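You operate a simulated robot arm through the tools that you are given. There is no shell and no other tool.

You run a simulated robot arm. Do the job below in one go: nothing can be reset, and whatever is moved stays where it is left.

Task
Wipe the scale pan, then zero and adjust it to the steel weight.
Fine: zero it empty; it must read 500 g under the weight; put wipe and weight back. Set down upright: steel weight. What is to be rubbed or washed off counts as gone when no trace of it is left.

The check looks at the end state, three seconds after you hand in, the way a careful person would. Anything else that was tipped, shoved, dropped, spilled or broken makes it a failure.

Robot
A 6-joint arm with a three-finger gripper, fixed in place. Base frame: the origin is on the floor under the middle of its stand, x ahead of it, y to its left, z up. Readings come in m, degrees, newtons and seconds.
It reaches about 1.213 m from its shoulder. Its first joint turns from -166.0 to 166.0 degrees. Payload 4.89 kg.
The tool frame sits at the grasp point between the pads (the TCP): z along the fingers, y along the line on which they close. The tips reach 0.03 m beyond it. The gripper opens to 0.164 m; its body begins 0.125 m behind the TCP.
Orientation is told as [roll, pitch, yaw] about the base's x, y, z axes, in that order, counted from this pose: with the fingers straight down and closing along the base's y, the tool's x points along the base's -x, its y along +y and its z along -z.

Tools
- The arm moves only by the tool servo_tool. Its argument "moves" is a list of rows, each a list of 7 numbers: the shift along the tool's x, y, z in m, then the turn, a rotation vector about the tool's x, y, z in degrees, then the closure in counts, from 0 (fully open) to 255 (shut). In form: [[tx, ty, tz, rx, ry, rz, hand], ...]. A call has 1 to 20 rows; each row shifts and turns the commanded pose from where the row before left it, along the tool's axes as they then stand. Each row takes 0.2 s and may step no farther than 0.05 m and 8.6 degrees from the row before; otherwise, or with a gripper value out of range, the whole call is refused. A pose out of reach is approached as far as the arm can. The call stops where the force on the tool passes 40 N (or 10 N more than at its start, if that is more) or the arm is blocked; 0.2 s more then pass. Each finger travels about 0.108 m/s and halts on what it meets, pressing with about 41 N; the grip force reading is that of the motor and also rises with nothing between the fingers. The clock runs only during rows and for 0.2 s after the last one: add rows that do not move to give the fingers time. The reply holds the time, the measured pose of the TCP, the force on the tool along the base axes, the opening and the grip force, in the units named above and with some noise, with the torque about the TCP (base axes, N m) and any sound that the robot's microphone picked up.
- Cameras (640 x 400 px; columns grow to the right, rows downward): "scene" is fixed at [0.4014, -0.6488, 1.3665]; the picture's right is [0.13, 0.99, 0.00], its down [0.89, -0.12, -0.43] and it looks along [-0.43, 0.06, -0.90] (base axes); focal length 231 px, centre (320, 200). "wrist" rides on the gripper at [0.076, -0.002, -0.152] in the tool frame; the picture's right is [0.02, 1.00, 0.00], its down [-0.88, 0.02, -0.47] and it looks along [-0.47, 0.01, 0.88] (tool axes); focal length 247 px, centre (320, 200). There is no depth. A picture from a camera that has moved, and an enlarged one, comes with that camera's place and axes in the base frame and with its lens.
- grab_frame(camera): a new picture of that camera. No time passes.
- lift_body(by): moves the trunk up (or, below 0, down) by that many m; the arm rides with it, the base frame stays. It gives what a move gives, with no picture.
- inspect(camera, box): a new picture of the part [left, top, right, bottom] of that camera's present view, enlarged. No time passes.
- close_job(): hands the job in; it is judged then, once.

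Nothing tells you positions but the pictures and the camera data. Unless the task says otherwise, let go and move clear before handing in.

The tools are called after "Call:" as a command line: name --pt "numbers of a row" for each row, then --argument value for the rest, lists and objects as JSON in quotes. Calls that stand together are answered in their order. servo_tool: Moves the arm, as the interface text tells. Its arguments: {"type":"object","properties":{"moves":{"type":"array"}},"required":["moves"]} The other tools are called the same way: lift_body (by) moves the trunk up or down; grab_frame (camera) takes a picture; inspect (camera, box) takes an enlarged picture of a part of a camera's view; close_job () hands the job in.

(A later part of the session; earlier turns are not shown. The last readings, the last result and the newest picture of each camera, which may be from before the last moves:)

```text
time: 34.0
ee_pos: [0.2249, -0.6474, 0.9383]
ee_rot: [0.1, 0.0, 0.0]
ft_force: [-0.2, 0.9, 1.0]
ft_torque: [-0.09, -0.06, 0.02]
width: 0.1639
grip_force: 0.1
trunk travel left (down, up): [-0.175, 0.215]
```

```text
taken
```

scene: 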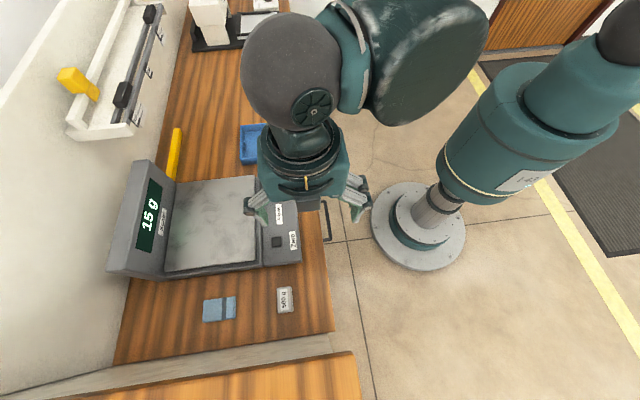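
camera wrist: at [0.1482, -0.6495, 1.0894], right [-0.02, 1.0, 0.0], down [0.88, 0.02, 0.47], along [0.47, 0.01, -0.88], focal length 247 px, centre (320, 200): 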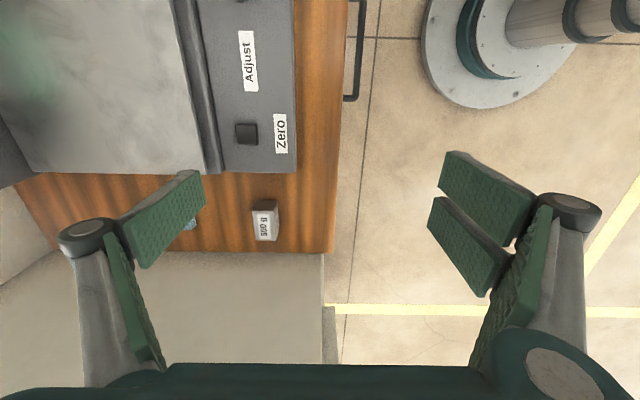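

Call:
inspect --camera "wrist" --box '[50, 110, 306, 270]'

Call:
inspect --camera "scene" --box '[220, 160, 380, 260]'

```text
2.50 times, centred on (178, 190) of wrist
camera zoom: at [0.1482, -0.6495, 1.0894], right [-0.02, 1.0, 0.0], down [0.88, 0.02, 0.47], along [0.47, 0.01, -0.88], focal length 617 px, centre (675, 225)
```

zoom: 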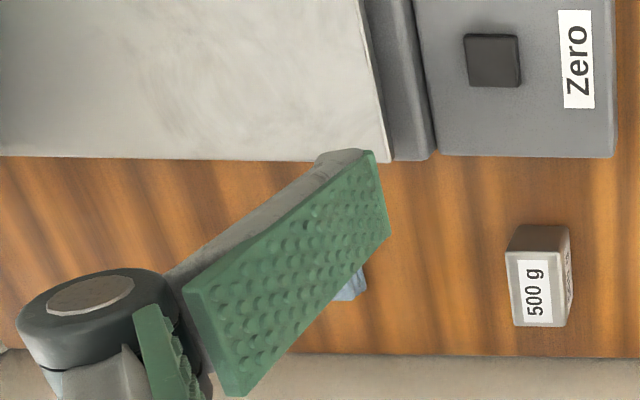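

```text
4.00 times, centred on (300, 210) of scene
camera zoom: at [0.4014, -0.6488, 1.3665], right [0.13, 0.99, 0.0], down [0.89, -0.12, -0.43], along [-0.43, 0.06, -0.9], focal length 925 px, centre (400, 160)
```

zoom: 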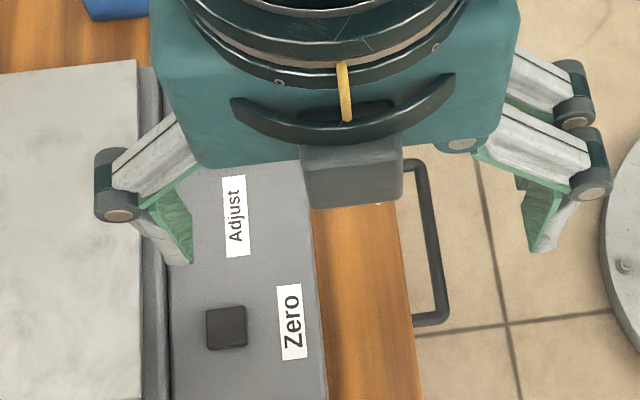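

At full opening the fingertips sit only about 5 mm below the TCP. I'll shift about 6 mm in -y and descend towards the button, stopping above it to check.

Call:
servo_tool --pt "0.001 -0.003 0.04 0 0 0 0" --pt "0 -0.003 0.04 0 0 0 0" --pt "0 0 0.04 0 0 0 0" --pt "0 0 0 0 0 0 0" --pt "0 0 0 0 0 0 0"

Call:
inspect --camera "wrist" --box '[50, 110, 306, 270]'

Call:
inspect --camera "scene" --box '[220, 160, 380, 260]'

```text
time: 35.2
ee_pos: [0.2236, -0.6538, 0.8194]
ee_rot: [0.1, 0.0, 0.0]
ft_force: [-1.0, -0.2, 0.1]
ft_torque: [0.03, 0.01, 0.01]
width: 0.1638
grip_force: 0.0
trunk travel left (down, up): [-0.175, 0.215]
```

```text
2.50 times, centred on (178, 190) of wrist
camera zoom: at [0.1483, -0.6558, 0.9704], right [-0.02, 1.0, 0.0], down [0.88, 0.02, 0.47], along [0.47, 0.01, -0.88], focal length 617 px, centre (675, 225)
```

zoom: 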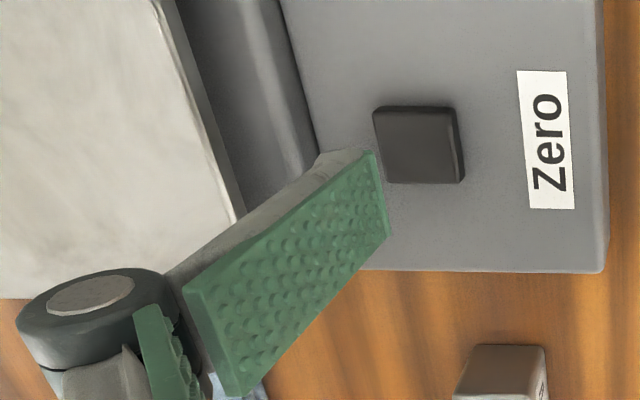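

```text
4.00 times, centred on (300, 210) of scene
camera zoom: at [0.4014, -0.6488, 1.3665], right [0.13, 0.99, 0.0], down [0.89, -0.12, -0.43], along [-0.43, 0.06, -0.9], focal length 925 px, centre (400, 160)
```

zoom: 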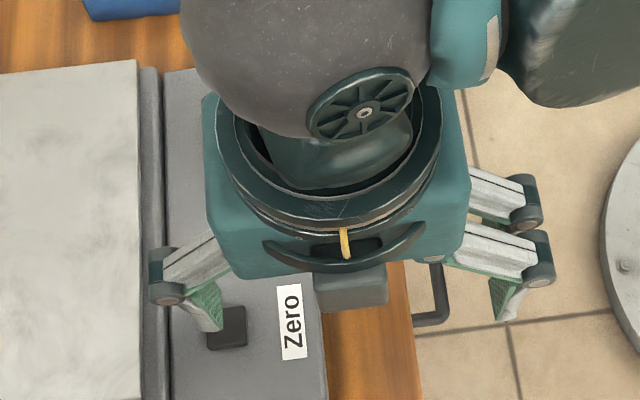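

The finger will land on the button. I'll lower it close, then step down until I feel the press.

Call:
servo_tool --pt "-0.002 0 0.02 0 0 0 0" --pt "0 0 0.012 0 0 0 0" --pt "0 0 0 0 0 0 0"

Call:
inspect --camera "wrist" --box '[50, 110, 306, 270]'

Call:
inspect --camera "scene" --box '[220, 160, 380, 260]'

```text
time: 36.0
ee_pos: [0.2254, -0.6545, 0.7865]
ee_rot: [0.2, 0.0, 0.0]
ft_force: [-0.2, 0.4, 0.0]
ft_torque: [-0.01, -0.02, 0.03]
width: 0.1643
grip_force: 0.0
trunk travel left (down, up): [-0.175, 0.215]
```

```text
2.50 times, centred on (178, 190) of wrist
camera zoom: at [0.1495, -0.6562, 0.9387], right [-0.02, 1.0, 0.0], down [0.88, 0.02, 0.47], along [0.47, 0.01, -0.88], focal length 617 px, centre (675, 225)
```

zoom: 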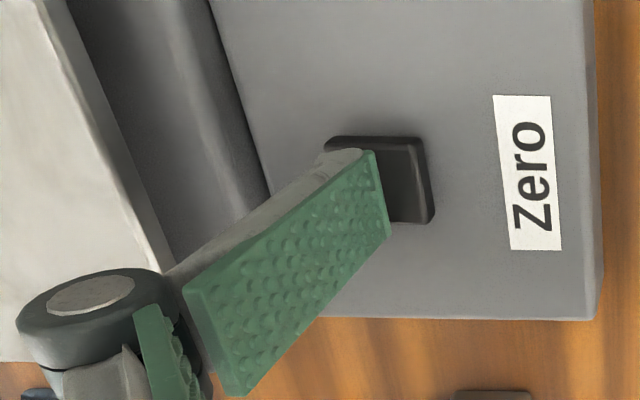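

```text
4.00 times, centred on (300, 210) of scene
camera zoom: at [0.4014, -0.6488, 1.3665], right [0.13, 0.99, 0.0], down [0.89, -0.12, -0.43], along [-0.43, 0.06, -0.9], focal length 925 px, centre (400, 160)
```

zoom: 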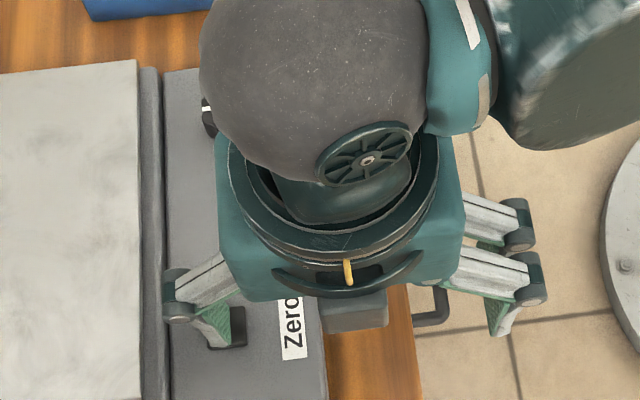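

The tip is right above the button. I'll step down gently.

Call:
servo_tool --pt "0 0 0.003 0 0 0 0" --pt "0 0 0.003 0 0 0 0" --pt "0 0 0.002 0 0 0 0" --pt "0 0 0 0 0 0 0"

Call:
inspect --camera "scene" --box '[100, 150, 340, 300]'

```text
time: 37.0
ee_pos: [0.2256, -0.6535, 0.7794]
ee_rot: [0.1, 0.0, 0.0]
ft_force: [3.0, -2.7, 11.1]
ft_torque: [-0.94, -0.04, 0.3]
width: 0.1643
grip_force: 0.8
trunk travel left (down, up): [-0.175, 0.215]
heard: click
```

```text
2.67 times, centred on (220, 225) of scene
camera zoom: at [0.4014, -0.6488, 1.3665], right [0.13, 0.99, 0.0], down [0.89, -0.12, -0.43], along [-0.43, 0.06, -0.9], focal length 616 px, centre (587, 133)
```

zoom: 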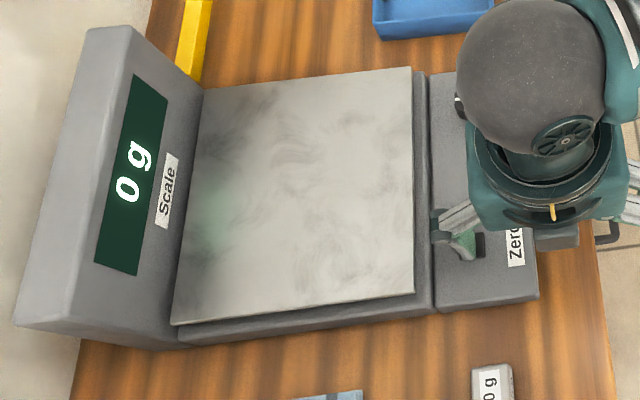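

The button clicked and the display reads 0 g. I'll lift off and move above the steel weight.

Call:
servo_tool --pt "0 0 -0.01 0 0 0 0" --pt "0 0 -0.03 0 0 0 0" --pt "0 0 -0.04 0 0 0 0" --pt "0 0 -0.04 0 0 0 0" --pt "-0.047 -0.01 0 0 0 0 0" --pt "-0.04 -0.025 0 0 0 0 0" --pt "-0.04 -0.025 0 0 0 0 40" --pt "-0.015 -0.014 0 0 0 0 60" --pt "0 0 0 0 0 0 60" --pt "0 0 0 0 0 0 60"

Call:
grab_frame --camera "wrist"

Call:
grab_frame --camera "scene"

```text
time: 39.2
ee_pos: [0.3681, -0.7269, 0.8963]
ee_rot: [0.1, 0.0, -0.1]
ft_force: [-0.4, -0.4, 1.0]
ft_torque: [0.04, 0.05, 0.0]
width: 0.1256
grip_force: 0.1
trunk travel left (down, up): [-0.175, 0.215]
```

```text
taken
camera wrist: at [0.2915, -0.7276, 1.0486], right [-0.02, 1.0, 0.0], down [0.88, 0.02, 0.47], along [0.47, 0.01, -0.88], focal length 247 px, centre (320, 200)
```

wrist: 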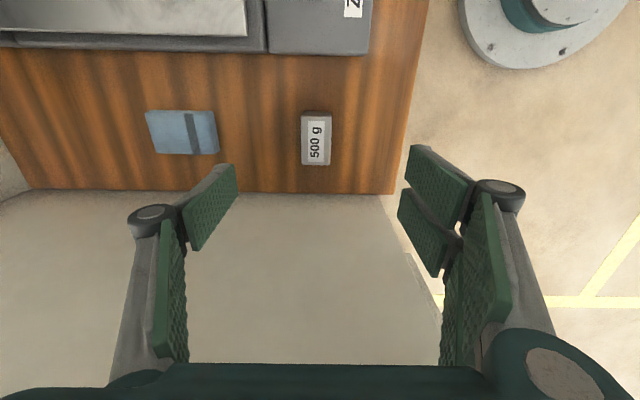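

```text
taken
```

scene: 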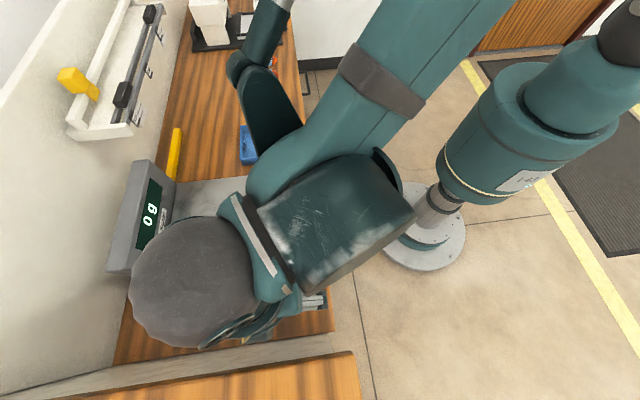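

The display reads 0 g. I'll zoom in on the weight for precise alignment.

Call:
inspect --camera "wrist" --box '[272, 100, 368, 160]'

Call:
inspect --camera "wrist" --box '[272, 120, 368, 180]'

```text
6.67 times, centred on (320, 130) of wrist
camera zoom: at [0.2915, -0.7276, 1.0486], right [-0.02, 1.0, 0.0], down [0.88, 0.02, 0.47], along [0.47, 0.01, -0.88], focal length 1646 px, centre (320, 667)
```

zoom: 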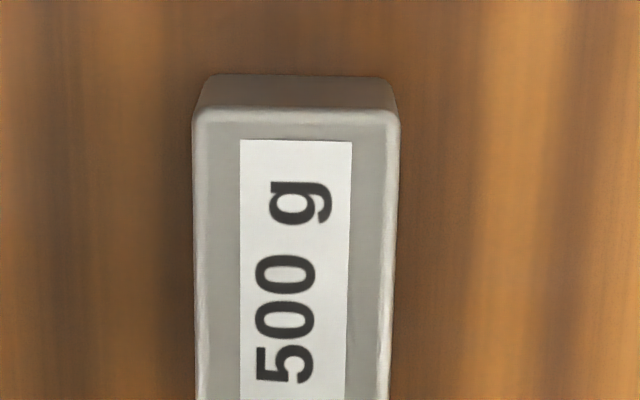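

```text
6.67 times, centred on (320, 150) of wrist
camera zoom: at [0.2915, -0.7276, 1.0486], right [-0.02, 1.0, 0.0], down [0.88, 0.02, 0.47], along [0.47, 0.01, -0.88], focal length 1646 px, centre (320, 533)
```

zoom: 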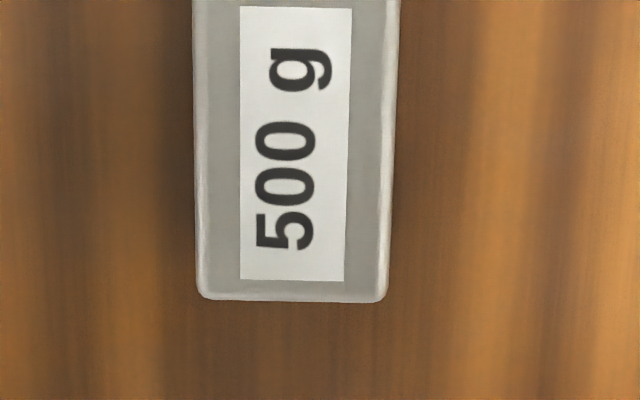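

The weight's centre is about (0.366, -0.7305), with its top near z 0.765. I'll pre-close the hand to about 7 cm, shift over it, and check before descending.

Call:
servo_tool --pt "0.001 -0.004 0.02 0 0 0 100" --pt "0 0 0.02 0 0 0 146" --pt "0 0 0 0 0 0 146" --pt "0 0 0 0 0 0 146"

Call:
grab_frame --camera "wrist"

```text
time: 40.2
ee_pos: [0.3654, -0.7307, 0.8571]
ee_rot: [0.2, -0.1, 0.0]
ft_force: [-0.2, 0.0, 0.0]
ft_torque: [0.0, 0.03, -0.01]
width: 0.0699
grip_force: 0.0
trunk travel left (down, up): [-0.175, 0.215]
```

```text
taken
camera wrist: at [0.2899, -0.7326, 1.0089], right [-0.02, 1.0, 0.0], down [0.88, 0.02, 0.47], along [0.47, 0.01, -0.88], focal length 247 px, centre (320, 200)
```

wrist: 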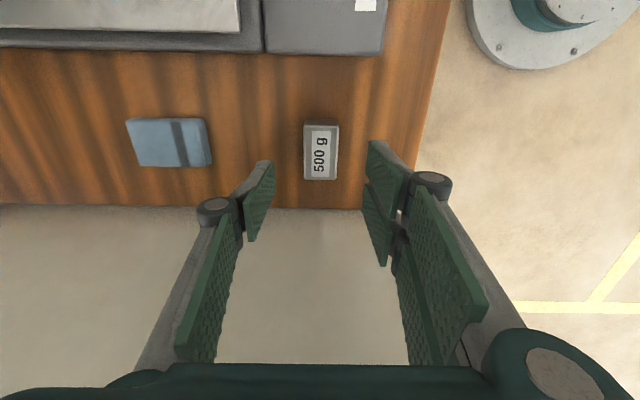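

The alignment is good: the fingers are 18 mm clear on each side. I'll descend around the weight.

Call:
servo_tool --pt "0 0 0.03 0 0 0 146" --pt "0 0 0.03 0 0 0 146" --pt "0 0 0.012 0 0 0 146" --pt "0 0 0 0 0 0 146"

Call:
grab_frame --camera "wrist"

```text
time: 41.2
ee_pos: [0.366, -0.7289, 0.7855]
ee_rot: [0.0, -0.1, 0.0]
ft_force: [-0.6, 0.3, 0.4]
ft_torque: [0.04, 0.05, -0.01]
width: 0.07
grip_force: 0.0
trunk travel left (down, up): [-0.175, 0.215]
```

```text
taken
camera wrist: at [0.2903, -0.7314, 0.9367], right [-0.02, 1.0, 0.0], down [0.88, 0.02, 0.47], along [0.47, 0.01, -0.88], focal length 247 px, centre (320, 200)
```

wrist: 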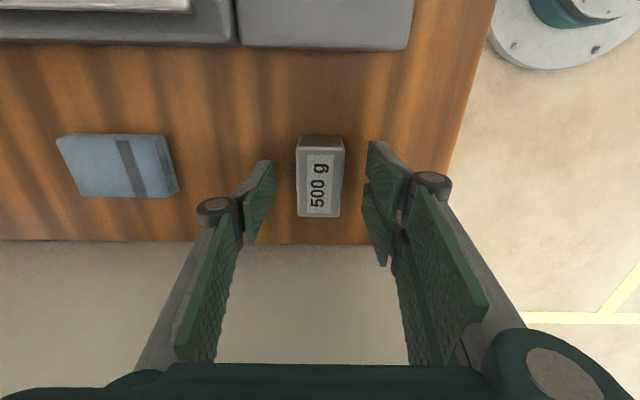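

The weight is centred between the fingers. I'll lower 4 mm more and close slowly.

Call:
servo_tool --pt "0 0 0.004 0 0 0 146" --pt "0 0 0 0 0 0 160" --pt "0 0 0 0 0 0 175" --pt "0 0 0 0 0 0 185" --pt "0 0 0 0 0 0 195" --pt "0 0 0 0 0 0 205" --pt "0 0 0 0 0 0 215" --pt "0 0 0 0 0 0 215" --pt "0 0 0 0 0 0 215"

Call:
grab_frame --camera "wrist"

```text
time: 43.2
ee_pos: [0.3657, -0.7299, 0.7827]
ee_rot: [0.0, -0.1, 0.0]
ft_force: [-0.3, -0.9, 1.1]
ft_torque: [-0.06, 0.0, -0.05]
width: 0.0335
grip_force: 41.6
trunk travel left (down, up): [-0.175, 0.215]
```

```text
taken
camera wrist: at [0.2902, -0.7315, 0.9336], right [-0.02, 1.0, 0.0], down [0.88, 0.02, 0.47], along [0.47, 0.01, -0.88], focal length 247 px, centre (320, 200)
```

wrist: 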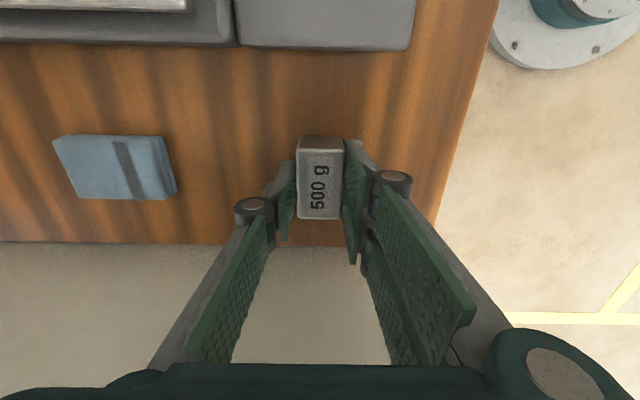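

The weight is gripped firmly at 33.5 mm without touching the counter. I'll lift it and carry it over the pan.

Call:
servo_tool --pt "0 0 -0.01 0 0 0 215" --pt "0 0 -0.03 0 0 0 215" --pt "0 0 -0.04 0 0 0 215" --pt "0 0 -0.04 0 0 0 215" --pt "0 0 -0.03 0 0 0 215" --pt "0.03 -0.028 0 0 0 0 215" --pt "0.03 -0.028 0 0 0 0 215" --pt "0.03 -0.028 0 0 0 0 215" --pt "0.03 -0.028 0 0 0 0 215" --pt "0.03 -0.028 0 0 0 0 215" --pt "0.03 -0.028 0 0 0 0 215" --pt "0.03 0 0 0 0 0 215" --pt "0 0 0 0 0 0 215" --pt "0 0 0 0 0 0 215"

Call:
grab_frame --camera "wrist"

Call:
grab_frame --camera "scene"

```text
time: 46.2
ee_pos: [0.1561, -0.9016, 0.9334]
ee_rot: [0.2, -0.1, 0.0]
ft_force: [-0.5, 0.6, -4.7]
ft_torque: [0.0, -0.09, 0.04]
width: 0.0338
grip_force: 40.4
trunk travel left (down, up): [-0.175, 0.215]
```

```text
taken
camera wrist: at [0.08, -0.9034, 1.084], right [-0.02, 1.0, 0.0], down [0.88, 0.02, 0.47], along [0.47, 0.01, -0.88], focal length 247 px, centre (320, 200)
```

wrist: 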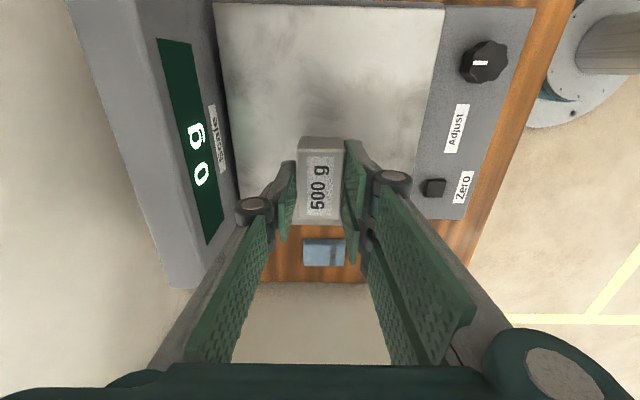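

```text
taken
```

scene: 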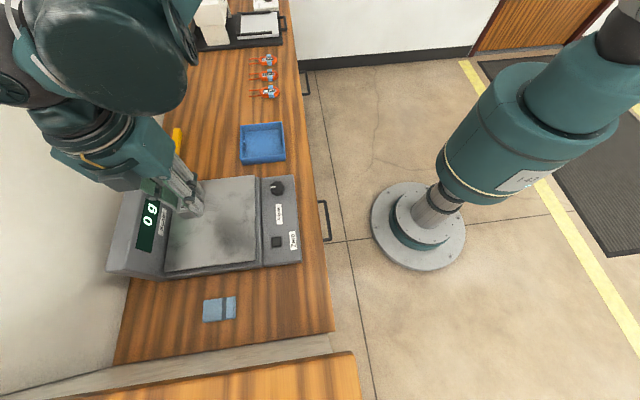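

The weight hangs straight (about 4.7 N) over the pan. I'll lower it carefully.

Call:
servo_tool --pt "0 0 0.03 0 0 0 215" --pt "0 0 0.03 0 0 0 215" --pt "0 0 0.02 0 0 0 215" --pt "0 0 0.004 0 0 0 215" --pt "0 0 0 0 0 0 215"

Call:
inspect --camera "scene" --box '[100, 150, 340, 300]'

```text
time: 47.4
ee_pos: [0.1585, -0.9012, 0.8482]
ee_rot: [0.2, 0.0, -0.1]
ft_force: [0.2, -1.6, -4.5]
ft_torque: [0.03, 0.01, -0.02]
width: 0.0339
grip_force: 40.7
trunk travel left (down, up): [-0.175, 0.215]
```

```text
2.67 times, centred on (220, 225) of scene
camera zoom: at [0.4014, -0.6488, 1.3665], right [0.13, 0.99, 0.0], down [0.89, -0.12, -0.43], along [-0.43, 0.06, -0.9], focal length 616 px, centre (587, 133)
```

zoom: 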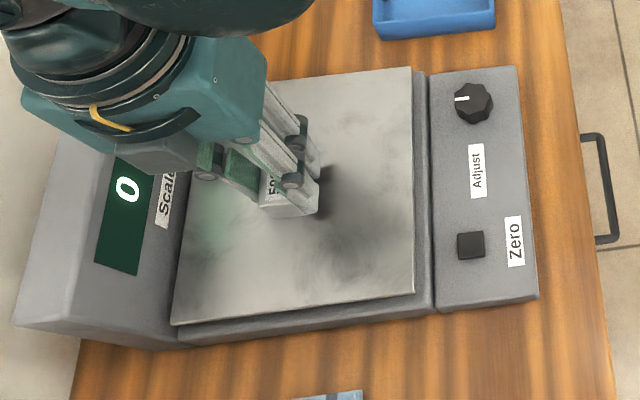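

Call:
servo_tool --pt "0 0 0.0015 0 0 0 215" --pt "0 0 0.0015 0 0 0 215" --pt "0 0 0 0 0 0 215"

```text
time: 48.2
ee_pos: [0.157, -0.9, 0.8432]
ee_rot: [0.2, -0.1, 0.0]
ft_force: [1.7, -0.5, -0.1]
ft_torque: [-0.06, -0.08, 0.02]
width: 0.0338
grip_force: 40.7
trunk travel left (down, up): [-0.175, 0.215]
```

The pan has taken the weight's load. I'll lower a hair more, then release slowly.

Call:
servo_tool --pt "0 0 0.0005 0 0 0 215" --pt "0 0 0 0 0 0 205" --pt "0 0 0 0 0 0 195" --pt "0 0 0 0 0 0 180" --pt "0 0 0 0 0 0 160" --pt "0 0 0 0 0 0 140" --pt "0 0 0 0 0 0 140"

Call:
grab_frame --camera "wrist"

Call:
inspect --camera "scene" --box '[100, 150, 340, 300]'

```text
time: 49.8
ee_pos: [0.1581, -0.9006, 0.8436]
ee_rot: [0.1, 0.0, 0.0]
ft_force: [0.2, -0.1, -0.4]
ft_torque: [0.01, 0.01, 0.01]
width: 0.0741
grip_force: 0.2
trunk travel left (down, up): [-0.175, 0.215]
```

```text
taken
camera wrist: at [0.0812, -0.902, 0.9951], right [-0.02, 1.0, 0.0], down [0.88, 0.02, 0.47], along [0.47, 0.01, -0.88], focal length 247 px, centre (320, 200)
```

wrist: 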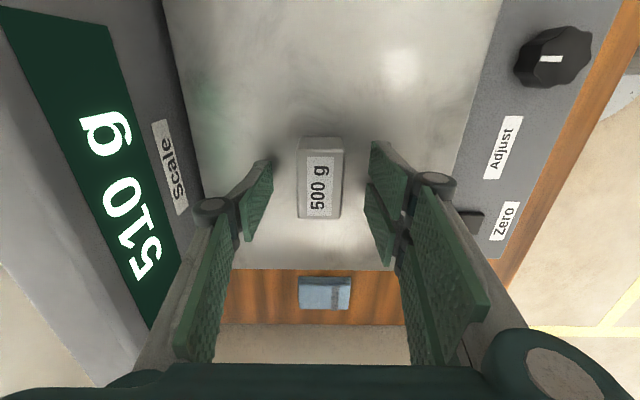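

```text
2.67 times, centred on (220, 225) of scene
camera zoom: at [0.4014, -0.6488, 1.3665], right [0.13, 0.99, 0.0], down [0.89, -0.12, -0.43], along [-0.43, 0.06, -0.9], focal length 616 px, centre (587, 133)
```

zoom: 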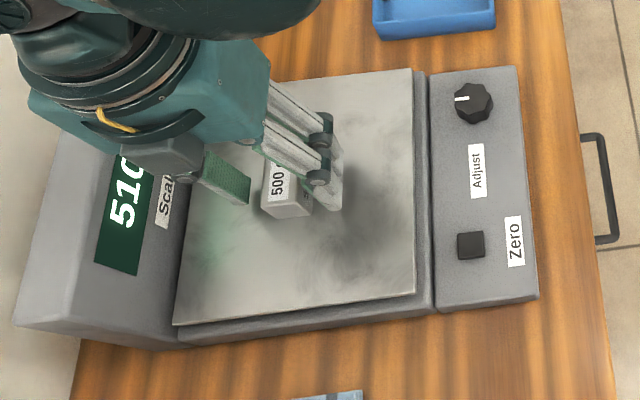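

The display reads 510 g under the weight. I'll rise clear of it and move above the Adjust knob.

Call:
servo_tool --pt "0 0 -0.02 0 0 0 140" --pt "0 0 -0.04 0 0 0 140" --pt "0 0 -0.04 0 0 0 140" --pt "0.0215 0.0435 0 0 0 0 140" --pt "0.0215 0.0435 0 0 0 0 140" --pt "0.0215 0.0435 0 0 0 0 140" --pt "0.0215 0.0435 0 0 0 0 140" --pt "0 0 0 0 0 0 140" --pt "0 0 0 0 0 0 140"

Call:
grab_frame --camera "wrist"

Call:
inspect --camera "scene" --box '[100, 150, 340, 300]'

```text
time: 51.8
ee_pos: [0.0726, -0.7275, 0.9447]
ee_rot: [0.0, 0.0, 0.0]
ft_force: [-0.9, 1.0, -0.1]
ft_torque: [-0.11, 0.0, 0.0]
width: 0.074
grip_force: 0.1
trunk travel left (down, up): [-0.175, 0.215]
```

```text
taken
camera wrist: at [-0.0034, -0.7286, 1.0961], right [-0.02, 1.0, 0.0], down [0.88, 0.02, 0.47], along [0.47, 0.01, -0.88], focal length 247 px, centre (320, 200)
```

wrist: 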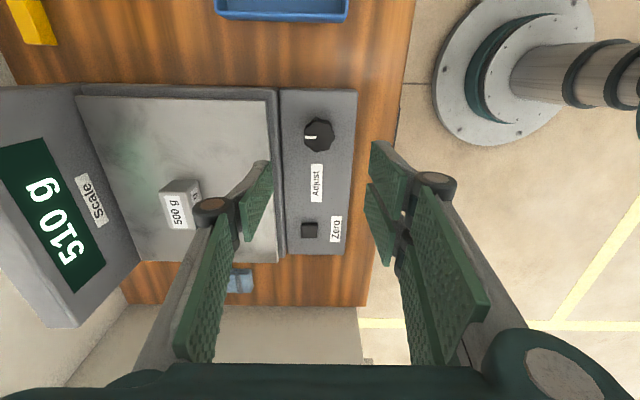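

```text
2.67 times, centred on (220, 225) of scene
camera zoom: at [0.4014, -0.6488, 1.3665], right [0.13, 0.99, 0.0], down [0.89, -0.12, -0.43], along [-0.43, 0.06, -0.9], focal length 616 px, centre (587, 133)
```

zoom: 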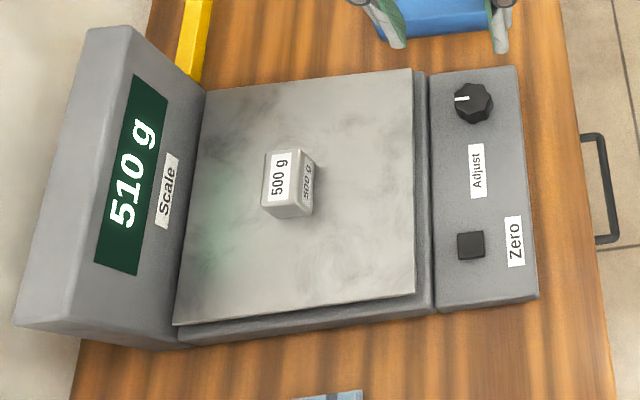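

Call:
inspect --camera "wrist" --box '[280, 110, 360, 160]'

Call:
inspect --camera "scene" --box '[250, 165, 314, 205]'

```text
8.00 times, centred on (320, 135) of wrist
camera zoom: at [-0.0034, -0.7286, 1.0961], right [-0.02, 1.0, 0.0], down [0.88, 0.02, 0.47], along [0.47, 0.01, -0.88], focal length 1976 px, centre (320, 720)
```

zoom: 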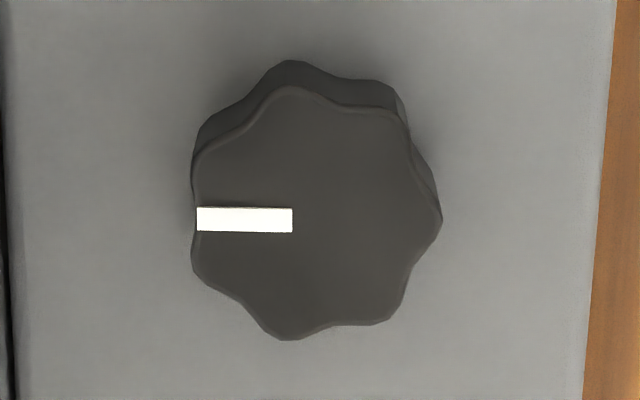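

```text
10.00 times, centred on (282, 185) of scene
camera zoom: at [0.4014, -0.6488, 1.3665], right [0.13, 0.99, 0.0], down [0.89, -0.12, -0.43], along [-0.43, 0.06, -0.9], focal length 2312 px, centre (700, 350)
```

zoom: 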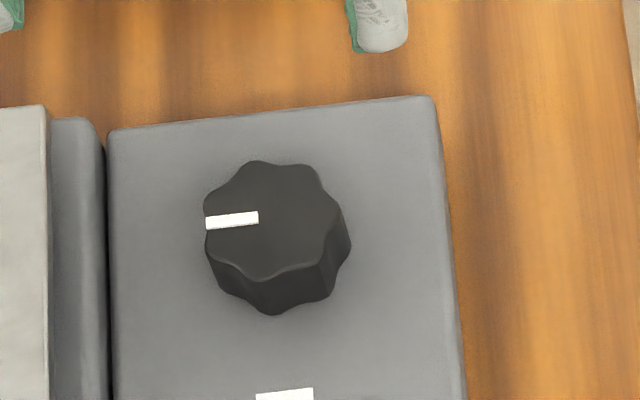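

The knob's top is centred at about (0.071, -0.7275, 0.791), it is 38 mm wide and about 20 mm tall. I'll pre-close to 56 mm and descend over it.

Call:
servo_tool --pt "0.002 -0.001 0.04 0 0 0 168" --pt "0 0 0.04 0 0 0 168" --pt "0 0 0.03 0 0 0 168" --pt "0 0 0 0 0 0 168" --pt "0 0 0 0 0 0 168"

Call:
grab_frame --camera "wrist"

Call:
inspect --camera "scene" --box '[200, 130, 360, 230]'

```text
time: 53.0
ee_pos: [0.0736, -0.7287, 0.8328]
ee_rot: [0.0, -0.1, 0.0]
ft_force: [-0.1, 0.0, -1.1]
ft_torque: [0.05, -0.01, 0.04]
width: 0.0558
grip_force: 0.1
trunk travel left (down, up): [-0.175, 0.215]
```

```text
taken
camera wrist: at [-0.0038, -0.7309, 0.9843], right [-0.02, 1.0, 0.0], down [0.88, 0.02, 0.47], along [0.47, 0.01, -0.88], focal length 247 px, centre (320, 200)
```

wrist: 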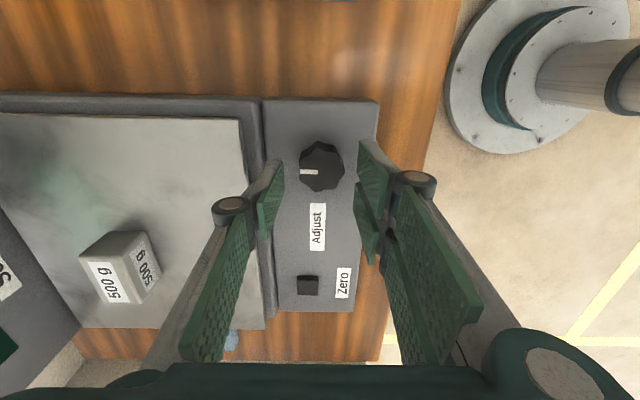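

```text
4.00 times, centred on (280, 180) of scene
camera zoom: at [0.4014, -0.6488, 1.3665], right [0.13, 0.99, 0.0], down [0.89, -0.12, -0.43], along [-0.43, 0.06, -0.9], focal length 925 px, centre (480, 280)
```

zoom: 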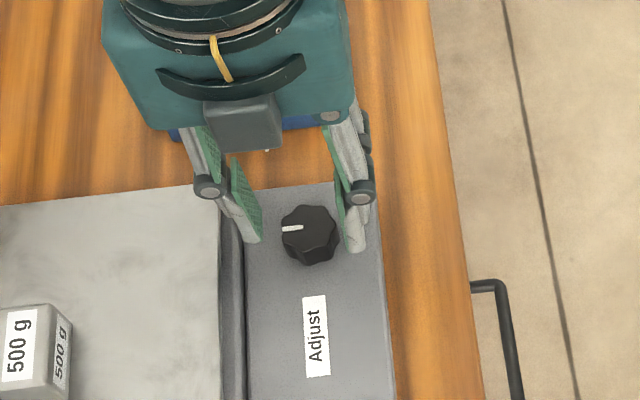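

The knob is between the fingers. I'll nudge 2 mm in -x and descend in small steps.

Call:
servo_tool --pt "0.002 0 0.01 0 0 0 168" --pt "0 0 0.008 0 0 0 168" --pt "0 0 0.003 0 0 0 168" --pt "0 0 0.002 0 0 0 168" --pt "0 0 0 0 0 0 168"

Call:
grab_frame --camera "wrist"

Call:
inspect --camera "scene" --box '[200, 130, 360, 230]'

```text
time: 54.2
ee_pos: [0.0685, -0.7283, 0.8104]
ee_rot: [0.2, -0.1, 0.0]
ft_force: [-0.6, -0.1, -0.7]
ft_torque: [-0.02, -0.01, 0.0]
width: 0.0559
grip_force: 0.1
trunk travel left (down, up): [-0.175, 0.215]
```

```text
taken
camera wrist: at [-0.008, -0.7305, 0.9624], right [-0.02, 1.0, 0.0], down [0.88, 0.02, 0.47], along [0.47, 0.01, -0.88], focal length 247 px, centre (320, 200)
```

wrist: 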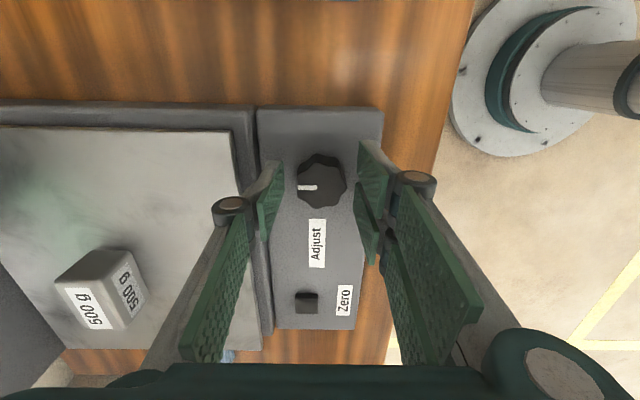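

```text
4.00 times, centred on (280, 180) of scene
camera zoom: at [0.4014, -0.6488, 1.3665], right [0.13, 0.99, 0.0], down [0.89, -0.12, -0.43], along [-0.43, 0.06, -0.9], focal length 925 px, centre (480, 280)
```

zoom: 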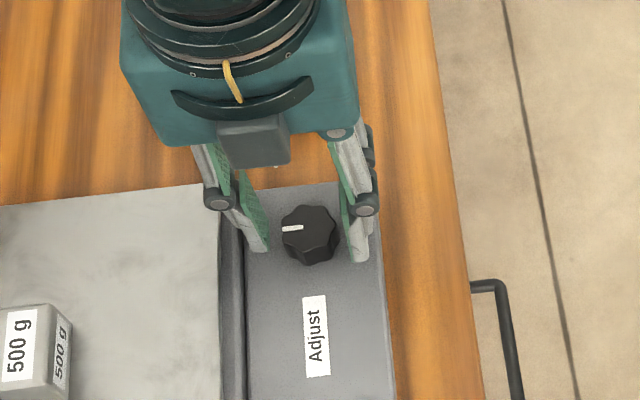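

Call:
servo_tool --pt "0.001 0 0.002 0 0 0 168" --pt "0 0 0.002 0 0 0 168" --pt "0 0 0.002 0 0 0 168" --pt "0 0 0 0 0 0 168"

Call:
inspect --camera "scene" --box '[240, 160, 336, 220]'

```text
time: 55.2
ee_pos: [0.0665, -0.7283, 0.8043]
ee_rot: [0.0, 0.0, 0.1]
ft_force: [0.0, 0.4, -0.1]
ft_torque: [0.01, -0.03, 0.01]
width: 0.0559
grip_force: 0.1
trunk travel left (down, up): [-0.175, 0.215]
```

```text
6.67 times, centred on (288, 190) of scene
camera zoom: at [0.4014, -0.6488, 1.3665], right [0.13, 0.99, 0.0], down [0.89, -0.12, -0.43], along [-0.43, 0.06, -0.9], focal length 1541 px, centre (533, 267)
```

zoom: 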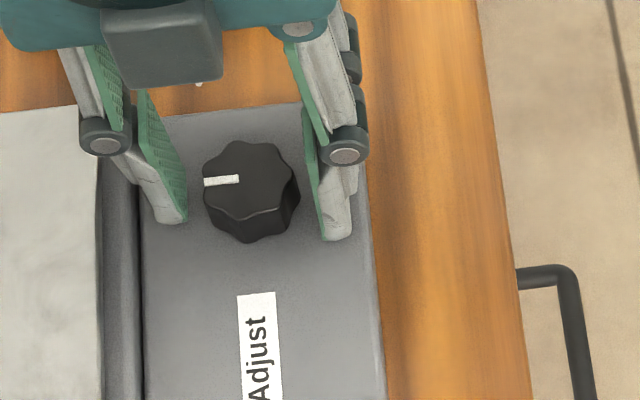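

The tips are about 9 mm below the knob top and still clear of the panel. I'll go 5 mm lower in steps.

Call:
servo_tool --pt "0 0 0.002 0 0 0 168" --pt "0 0 0.002 0 0 0 168" --pt "0 0 0.001 0 0 0 168" --pt "0 0 0 0 0 0 168"

Call:
inspect --camera "scene" --box '[240, 160, 336, 220]'

Call:
inspect --camera "wrist" --box '[220, 130, 420, 255]'

```text
time: 56.2
ee_pos: [0.0654, -0.7276, 0.7992]
ee_rot: [0.1, 0.0, 0.0]
ft_force: [0.0, -0.6, -0.5]
ft_torque: [0.01, 0.04, 0.01]
width: 0.056
grip_force: 0.1
trunk travel left (down, up): [-0.175, 0.215]
```

```text
6.67 times, centred on (288, 190) of scene
camera zoom: at [0.4014, -0.6488, 1.3665], right [0.13, 0.99, 0.0], down [0.89, -0.12, -0.43], along [-0.43, 0.06, -0.9], focal length 1541 px, centre (533, 267)
```

zoom: 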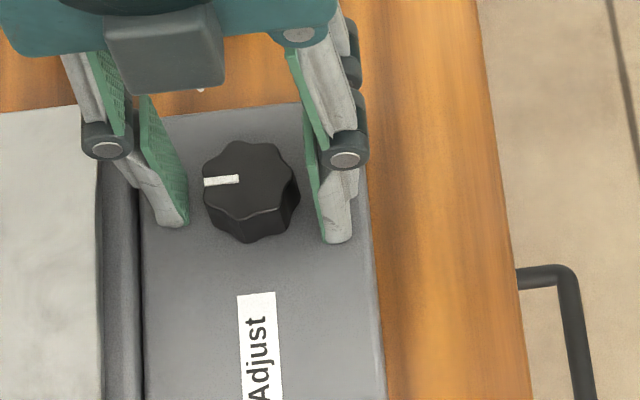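

```text
3.20 times, centred on (320, 192) of wrist
camera zoom: at [-0.0101, -0.73, 0.9519], right [-0.02, 1.0, 0.0], down [0.88, 0.02, 0.47], along [0.47, 0.01, -0.88], focal length 790 px, centre (320, 224)
```

zoom: 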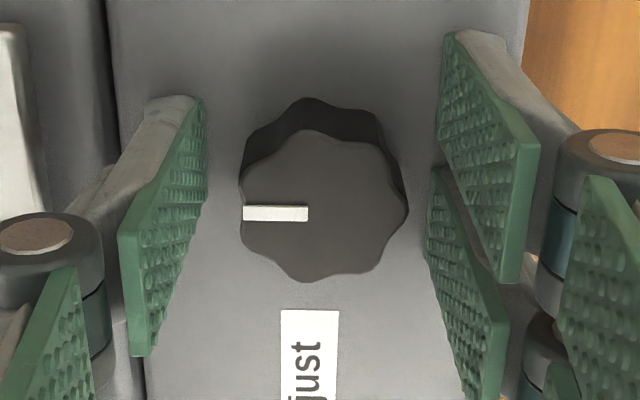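

The knob axis is about 6 mm further in +x than the finger centreline. I'll shift by that and check again.

Call:
servo_tool --pt "-0.003 0 0 0 0 0 168" --pt "-0.003 0 0 0 0 0 168" --pt "0 0 0 0 0 0 168"

Call:
inspect --camera "wrist" --box '[220, 130, 420, 255]'

```text
time: 57.0
ee_pos: [0.0711, -0.7279, 0.8011]
ee_rot: [0.1, 0.0, 0.0]
ft_force: [0.4, -0.2, 0.8]
ft_torque: [0.04, -0.02, 0.02]
width: 0.0559
grip_force: 0.1
trunk travel left (down, up): [-0.175, 0.215]
```

```text
3.20 times, centred on (320, 192) of wrist
camera zoom: at [-0.0049, -0.7289, 0.9522], right [-0.02, 1.0, 0.0], down [0.88, 0.02, 0.47], along [0.47, 0.01, -0.88], focal length 790 px, centre (320, 224)
```

zoom: 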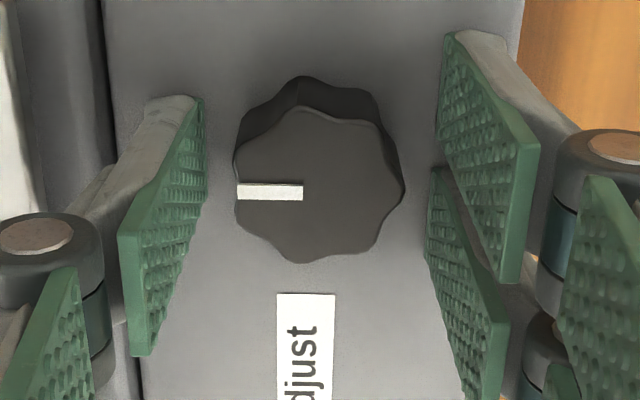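

Now it is centred. I'll close on the knob.

Call:
servo_tool --pt "0 0 0 0 0 0 180" --pt "0 0 0 0 0 0 190" --pt "0 0 0 0 0 0 198" --pt "0 0 0 0 0 0 206" --pt "0 0 0 0 0 0 210" --pt "0 0 0 0 0 0 210"

Call:
inspect --camera "wrist" --box '[220, 130, 420, 255]'

Call:
inspect --camera "scene" --box '[100, 150, 340, 300]'

```text
time: 58.4
ee_pos: [0.0707, -0.7279, 0.8002]
ee_rot: [0.0, -0.1, -0.1]
ft_force: [0.7, -27.9, 9.9]
ft_torque: [-0.84, -0.02, -0.02]
width: 0.0366
grip_force: 44.9
trunk travel left (down, up): [-0.175, 0.215]
```

```text
3.20 times, centred on (320, 192) of wrist
camera zoom: at [-0.0049, -0.7299, 0.952], right [-0.02, 1.0, 0.0], down [0.88, 0.02, 0.47], along [0.47, 0.01, -0.88], focal length 790 px, centre (320, 224)
```

zoom: 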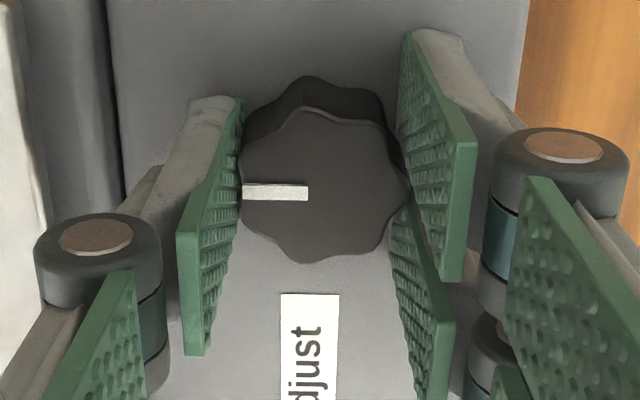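

```text
2.67 times, centred on (220, 225) of scene
camera zoom: at [0.4014, -0.6488, 1.3665], right [0.13, 0.99, 0.0], down [0.89, -0.12, -0.43], along [-0.43, 0.06, -0.9], focal length 616 px, centre (587, 133)
```

zoom: 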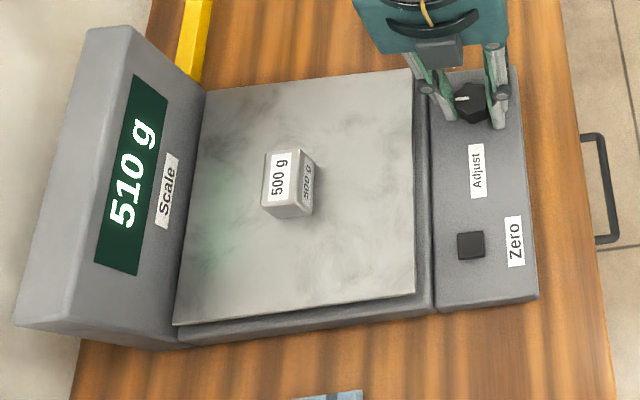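

The grip is firm but there is a sideways force of about -28 N, so the hand is slightly off-axis in y. I'll nudge it to relieve that before turning.

Call:
servo_tool --pt "0 -0.001 -0.0005 0 0 0 210" --pt "0 0 0 0 0 0 210"

```text
time: 59.0
ee_pos: [0.0725, -0.7282, 0.8012]
ee_rot: [0.1, 0.0, 0.0]
ft_force: [0.6, -26.4, 4.6]
ft_torque: [-0.77, -0.1, 0.0]
width: 0.0366
grip_force: 45.0
trunk travel left (down, up): [-0.175, 0.215]
```

Call:
servo_tool --pt "0 -0.0015 0 0 0 0 210" --pt "0 -0.0015 0 0 0 0 210" --pt "0 0 0 0 0 0 210"

Call:
inspect --camera "wrist" --box '[220, 130, 420, 255]'

```text
time: 59.8
ee_pos: [0.0714, -0.7291, 0.8013]
ee_rot: [0.4, 0.0, 0.0]
ft_force: [-9.5, 34.3, 6.7]
ft_torque: [1.38, 0.24, 0.04]
width: 0.0368
grip_force: 44.9
trunk travel left (down, up): [-0.175, 0.215]
```

```text
3.20 times, centred on (320, 192) of wrist
camera zoom: at [-0.0048, -0.7306, 0.9521], right [-0.02, 1.0, 0.0], down [0.88, 0.02, 0.47], along [0.47, 0.01, -0.88], focal length 790 px, centre (320, 224)
```

zoom: 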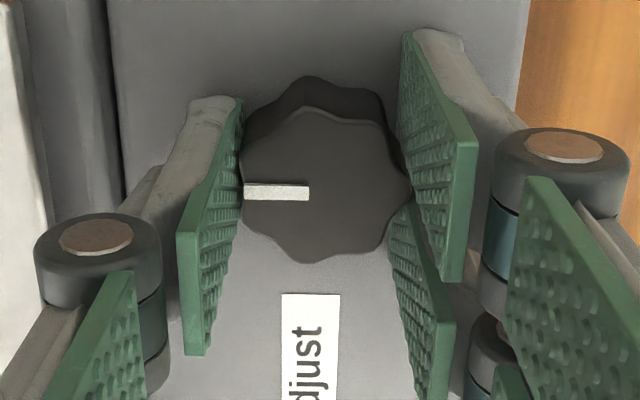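

That overshot to +34 N. I'll come back about 1.5 mm to balance it.

Call:
servo_tool --pt "0 0.0015 0 0 0 0 210" --pt "0 0 0 0 0 0 210"

```text
time: 60.6
ee_pos: [0.0719, -0.7277, 0.8002]
ee_rot: [0.2, 0.1, 0.0]
ft_force: [0.4, 6.7, 9.4]
ft_torque: [0.48, 0.05, 0.03]
width: 0.0364
grip_force: 45.0
trunk travel left (down, up): [-0.175, 0.215]
stopped in row 2: the force on the tool passed its limit at 47 N (the readings are from after the stop); the commanded pose is now the measured one
```

The sideways force is now small. I'll turn the knob 6° about the tool axis and watch the display.

Call:
servo_tool --pt "0 0 -0.0005 0 0 3 210" --pt "0 0 0 0 0 3 210" --pt "0 0 0 0 0 0 210"

Call:
inspect --camera "scene" --box '[100, 150, 340, 300]'

Call:
inspect --camera "wrist" --box '[220, 130, 420, 255]'

```text
time: 61.4
ee_pos: [0.0704, -0.7291, 0.8006]
ee_rot: [0.2, 0.1, -6.0]
ft_force: [5.1, 13.7, 6.4]
ft_torque: [0.53, -0.2, 0.03]
width: 0.0367
grip_force: 44.9
trunk travel left (down, up): [-0.175, 0.215]
```

```text
2.67 times, centred on (220, 225) of scene
camera zoom: at [0.4014, -0.6488, 1.3665], right [0.13, 0.99, 0.0], down [0.89, -0.12, -0.43], along [-0.43, 0.06, -0.9], focal length 616 px, centre (587, 133)
```

zoom: 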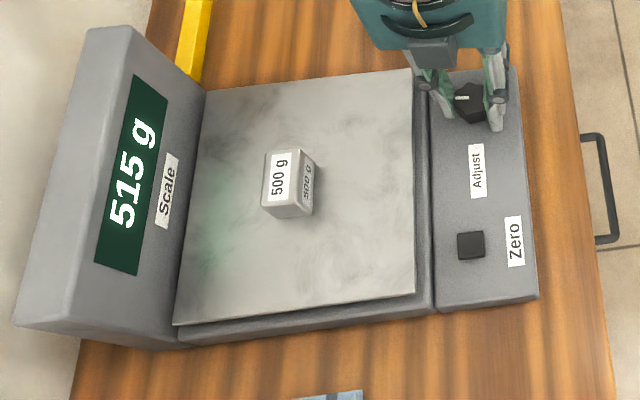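

```text
3.20 times, centred on (320, 192) of wrist
camera zoom: at [-0.0045, -0.7222, 0.9521], right [0.08, 1.0, 0.0], down [0.88, -0.08, 0.47], along [0.47, -0.04, -0.88], focal length 790 px, centre (320, 224)
```

zoom: 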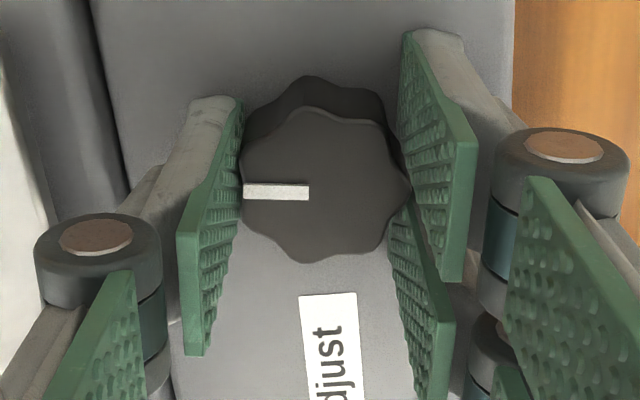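

Turning clockwise (yaw -6°) raised the reading to 515 g, so I need the other direction. I'll go back and past the starting angle in small steps.

Call:
servo_tool --pt "0 0 0 0 0 -3 210" --pt "0 0 0 0 0 -3 210" --pt "0 0 0 0 0 -3 210" --pt "0 0 0 0 0 -3 210" --pt "0 0 0 0 0 0 210"

Call:
inspect --camera "scene" --box '[100, 150, 340, 300]'

```text
time: 62.7
ee_pos: [0.0717, -0.7279, 0.8005]
ee_rot: [0.2, -0.2, 6.0]
ft_force: [3.7, 4.3, -1.0]
ft_torque: [0.16, -0.11, 0.03]
width: 0.0364
grip_force: 45.0
trunk travel left (down, up): [-0.175, 0.215]
stopped in row 5: the force on the tool passed its limit at 41 N (the readings are from after the stop); the commanded pose is now the measured one
```

```text
2.67 times, centred on (220, 225) of scene
camera zoom: at [0.4014, -0.6488, 1.3665], right [0.13, 0.99, 0.0], down [0.89, -0.12, -0.43], along [-0.43, 0.06, -0.9], focal length 616 px, centre (587, 133)
```

zoom: 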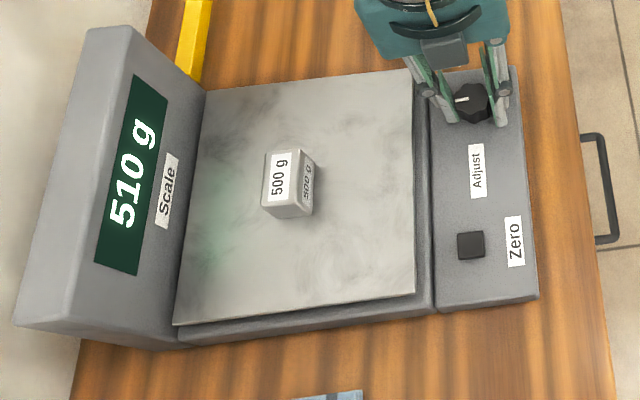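

At yaw +6° it reads 510 g. I'll continue in the same direction.

Call:
servo_tool --pt "0 0 0 0 0 -2 210" --pt "0 0 0 0 0 -2 210" --pt "0 0 0 0 0 0 210"

Call:
inspect --camera "scene" --box '[100, 150, 340, 300]'

Call:
inspect --camera "wrist" --box '[220, 130, 420, 255]'

```text
time: 63.5
ee_pos: [0.0705, -0.7295, 0.8003]
ee_rot: [0.4, 0.0, 10.1]
ft_force: [-8.3, 10.5, 2.1]
ft_torque: [0.32, 0.38, 0.0]
width: 0.0367
grip_force: 44.9
trunk travel left (down, up): [-0.175, 0.215]
```

```text
2.67 times, centred on (220, 225) of scene
camera zoom: at [0.4014, -0.6488, 1.3665], right [0.13, 0.99, 0.0], down [0.89, -0.12, -0.43], along [-0.43, 0.06, -0.9], focal length 616 px, centre (587, 133)
```

zoom: 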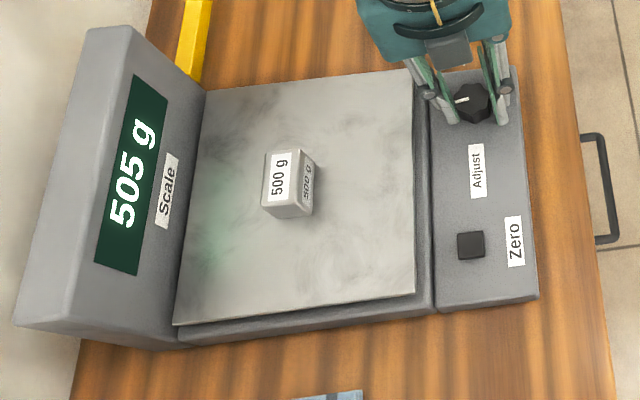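

```text
3.20 times, centred on (320, 192) of wrist
camera zoom: at [-0.003, -0.744, 0.952], right [-0.2, 0.98, 0.01], down [0.86, 0.17, 0.47], along [0.46, 0.1, -0.88], focal length 790 px, centre (320, 224)
```

zoom: 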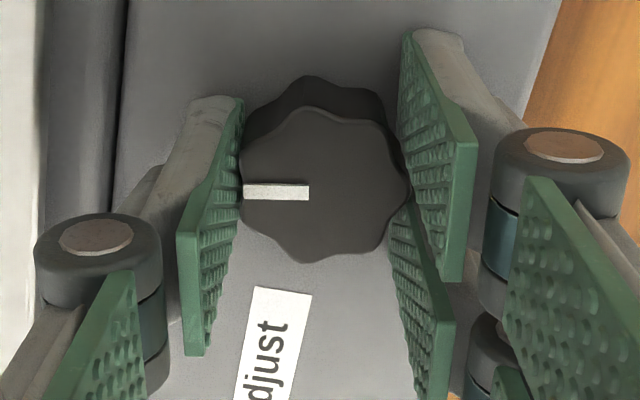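

It now reads 505 g at yaw +10°. I'll keep turning in 2–3° steps.

Call:
servo_tool --pt "0 0 0 0 0 -2 210" --pt "0 0 0 0 0 -2 210" --pt "0 0 0 0 0 0 210"

Call:
inspect --camera "scene" --box '[100, 150, 340, 300]'

```text
time: 64.3
ee_pos: [0.0712, -0.7291, 0.7996]
ee_rot: [0.3, 0.0, 14.0]
ft_force: [-19.5, 7.2, 4.7]
ft_torque: [0.13, 0.88, 0.01]
width: 0.0367
grip_force: 45.2
trunk travel left (down, up): [-0.175, 0.215]
```

```text
2.67 times, centred on (220, 225) of scene
camera zoom: at [0.4014, -0.6488, 1.3665], right [0.13, 0.99, 0.0], down [0.89, -0.12, -0.43], along [-0.43, 0.06, -0.9], focal length 616 px, centre (587, 133)
```

zoom: 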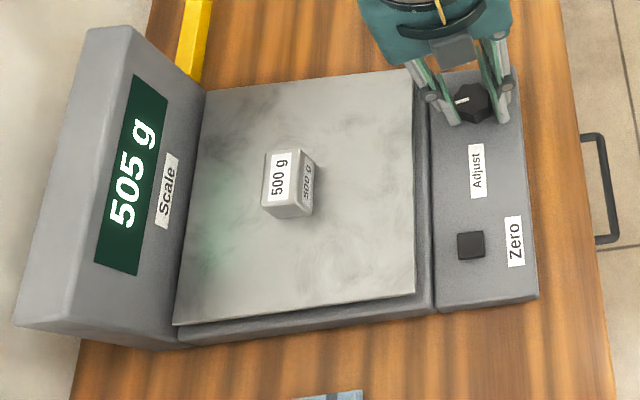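

A side force of -19.5 N in x is building up, so I'll nudge the hand about 0.8 mm in -x while continuing to turn.

Call:
servo_tool --pt "0.0008 0 0 0 0 0 210" --pt "0 0 0 0 0 -2 210" --pt "0 0 0 0 0 0 210"

Call:
inspect --camera "scene" --box '[100, 150, 340, 300]'

```text
time: 65.1
ee_pos: [0.0713, -0.727, 0.8007]
ee_rot: [0.2, -0.1, 16.1]
ft_force: [3.2, 5.1, 6.0]
ft_torque: [0.21, -0.41, -0.03]
width: 0.0367
grip_force: 44.5
trunk travel left (down, up): [-0.175, 0.215]
```

```text
2.67 times, centred on (220, 225) of scene
camera zoom: at [0.4014, -0.6488, 1.3665], right [0.13, 0.99, 0.0], down [0.89, -0.12, -0.43], along [-0.43, 0.06, -0.9], focal length 616 px, centre (587, 133)
```

zoom: 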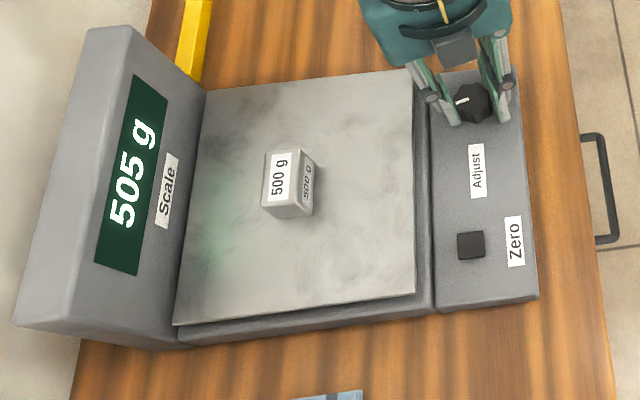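

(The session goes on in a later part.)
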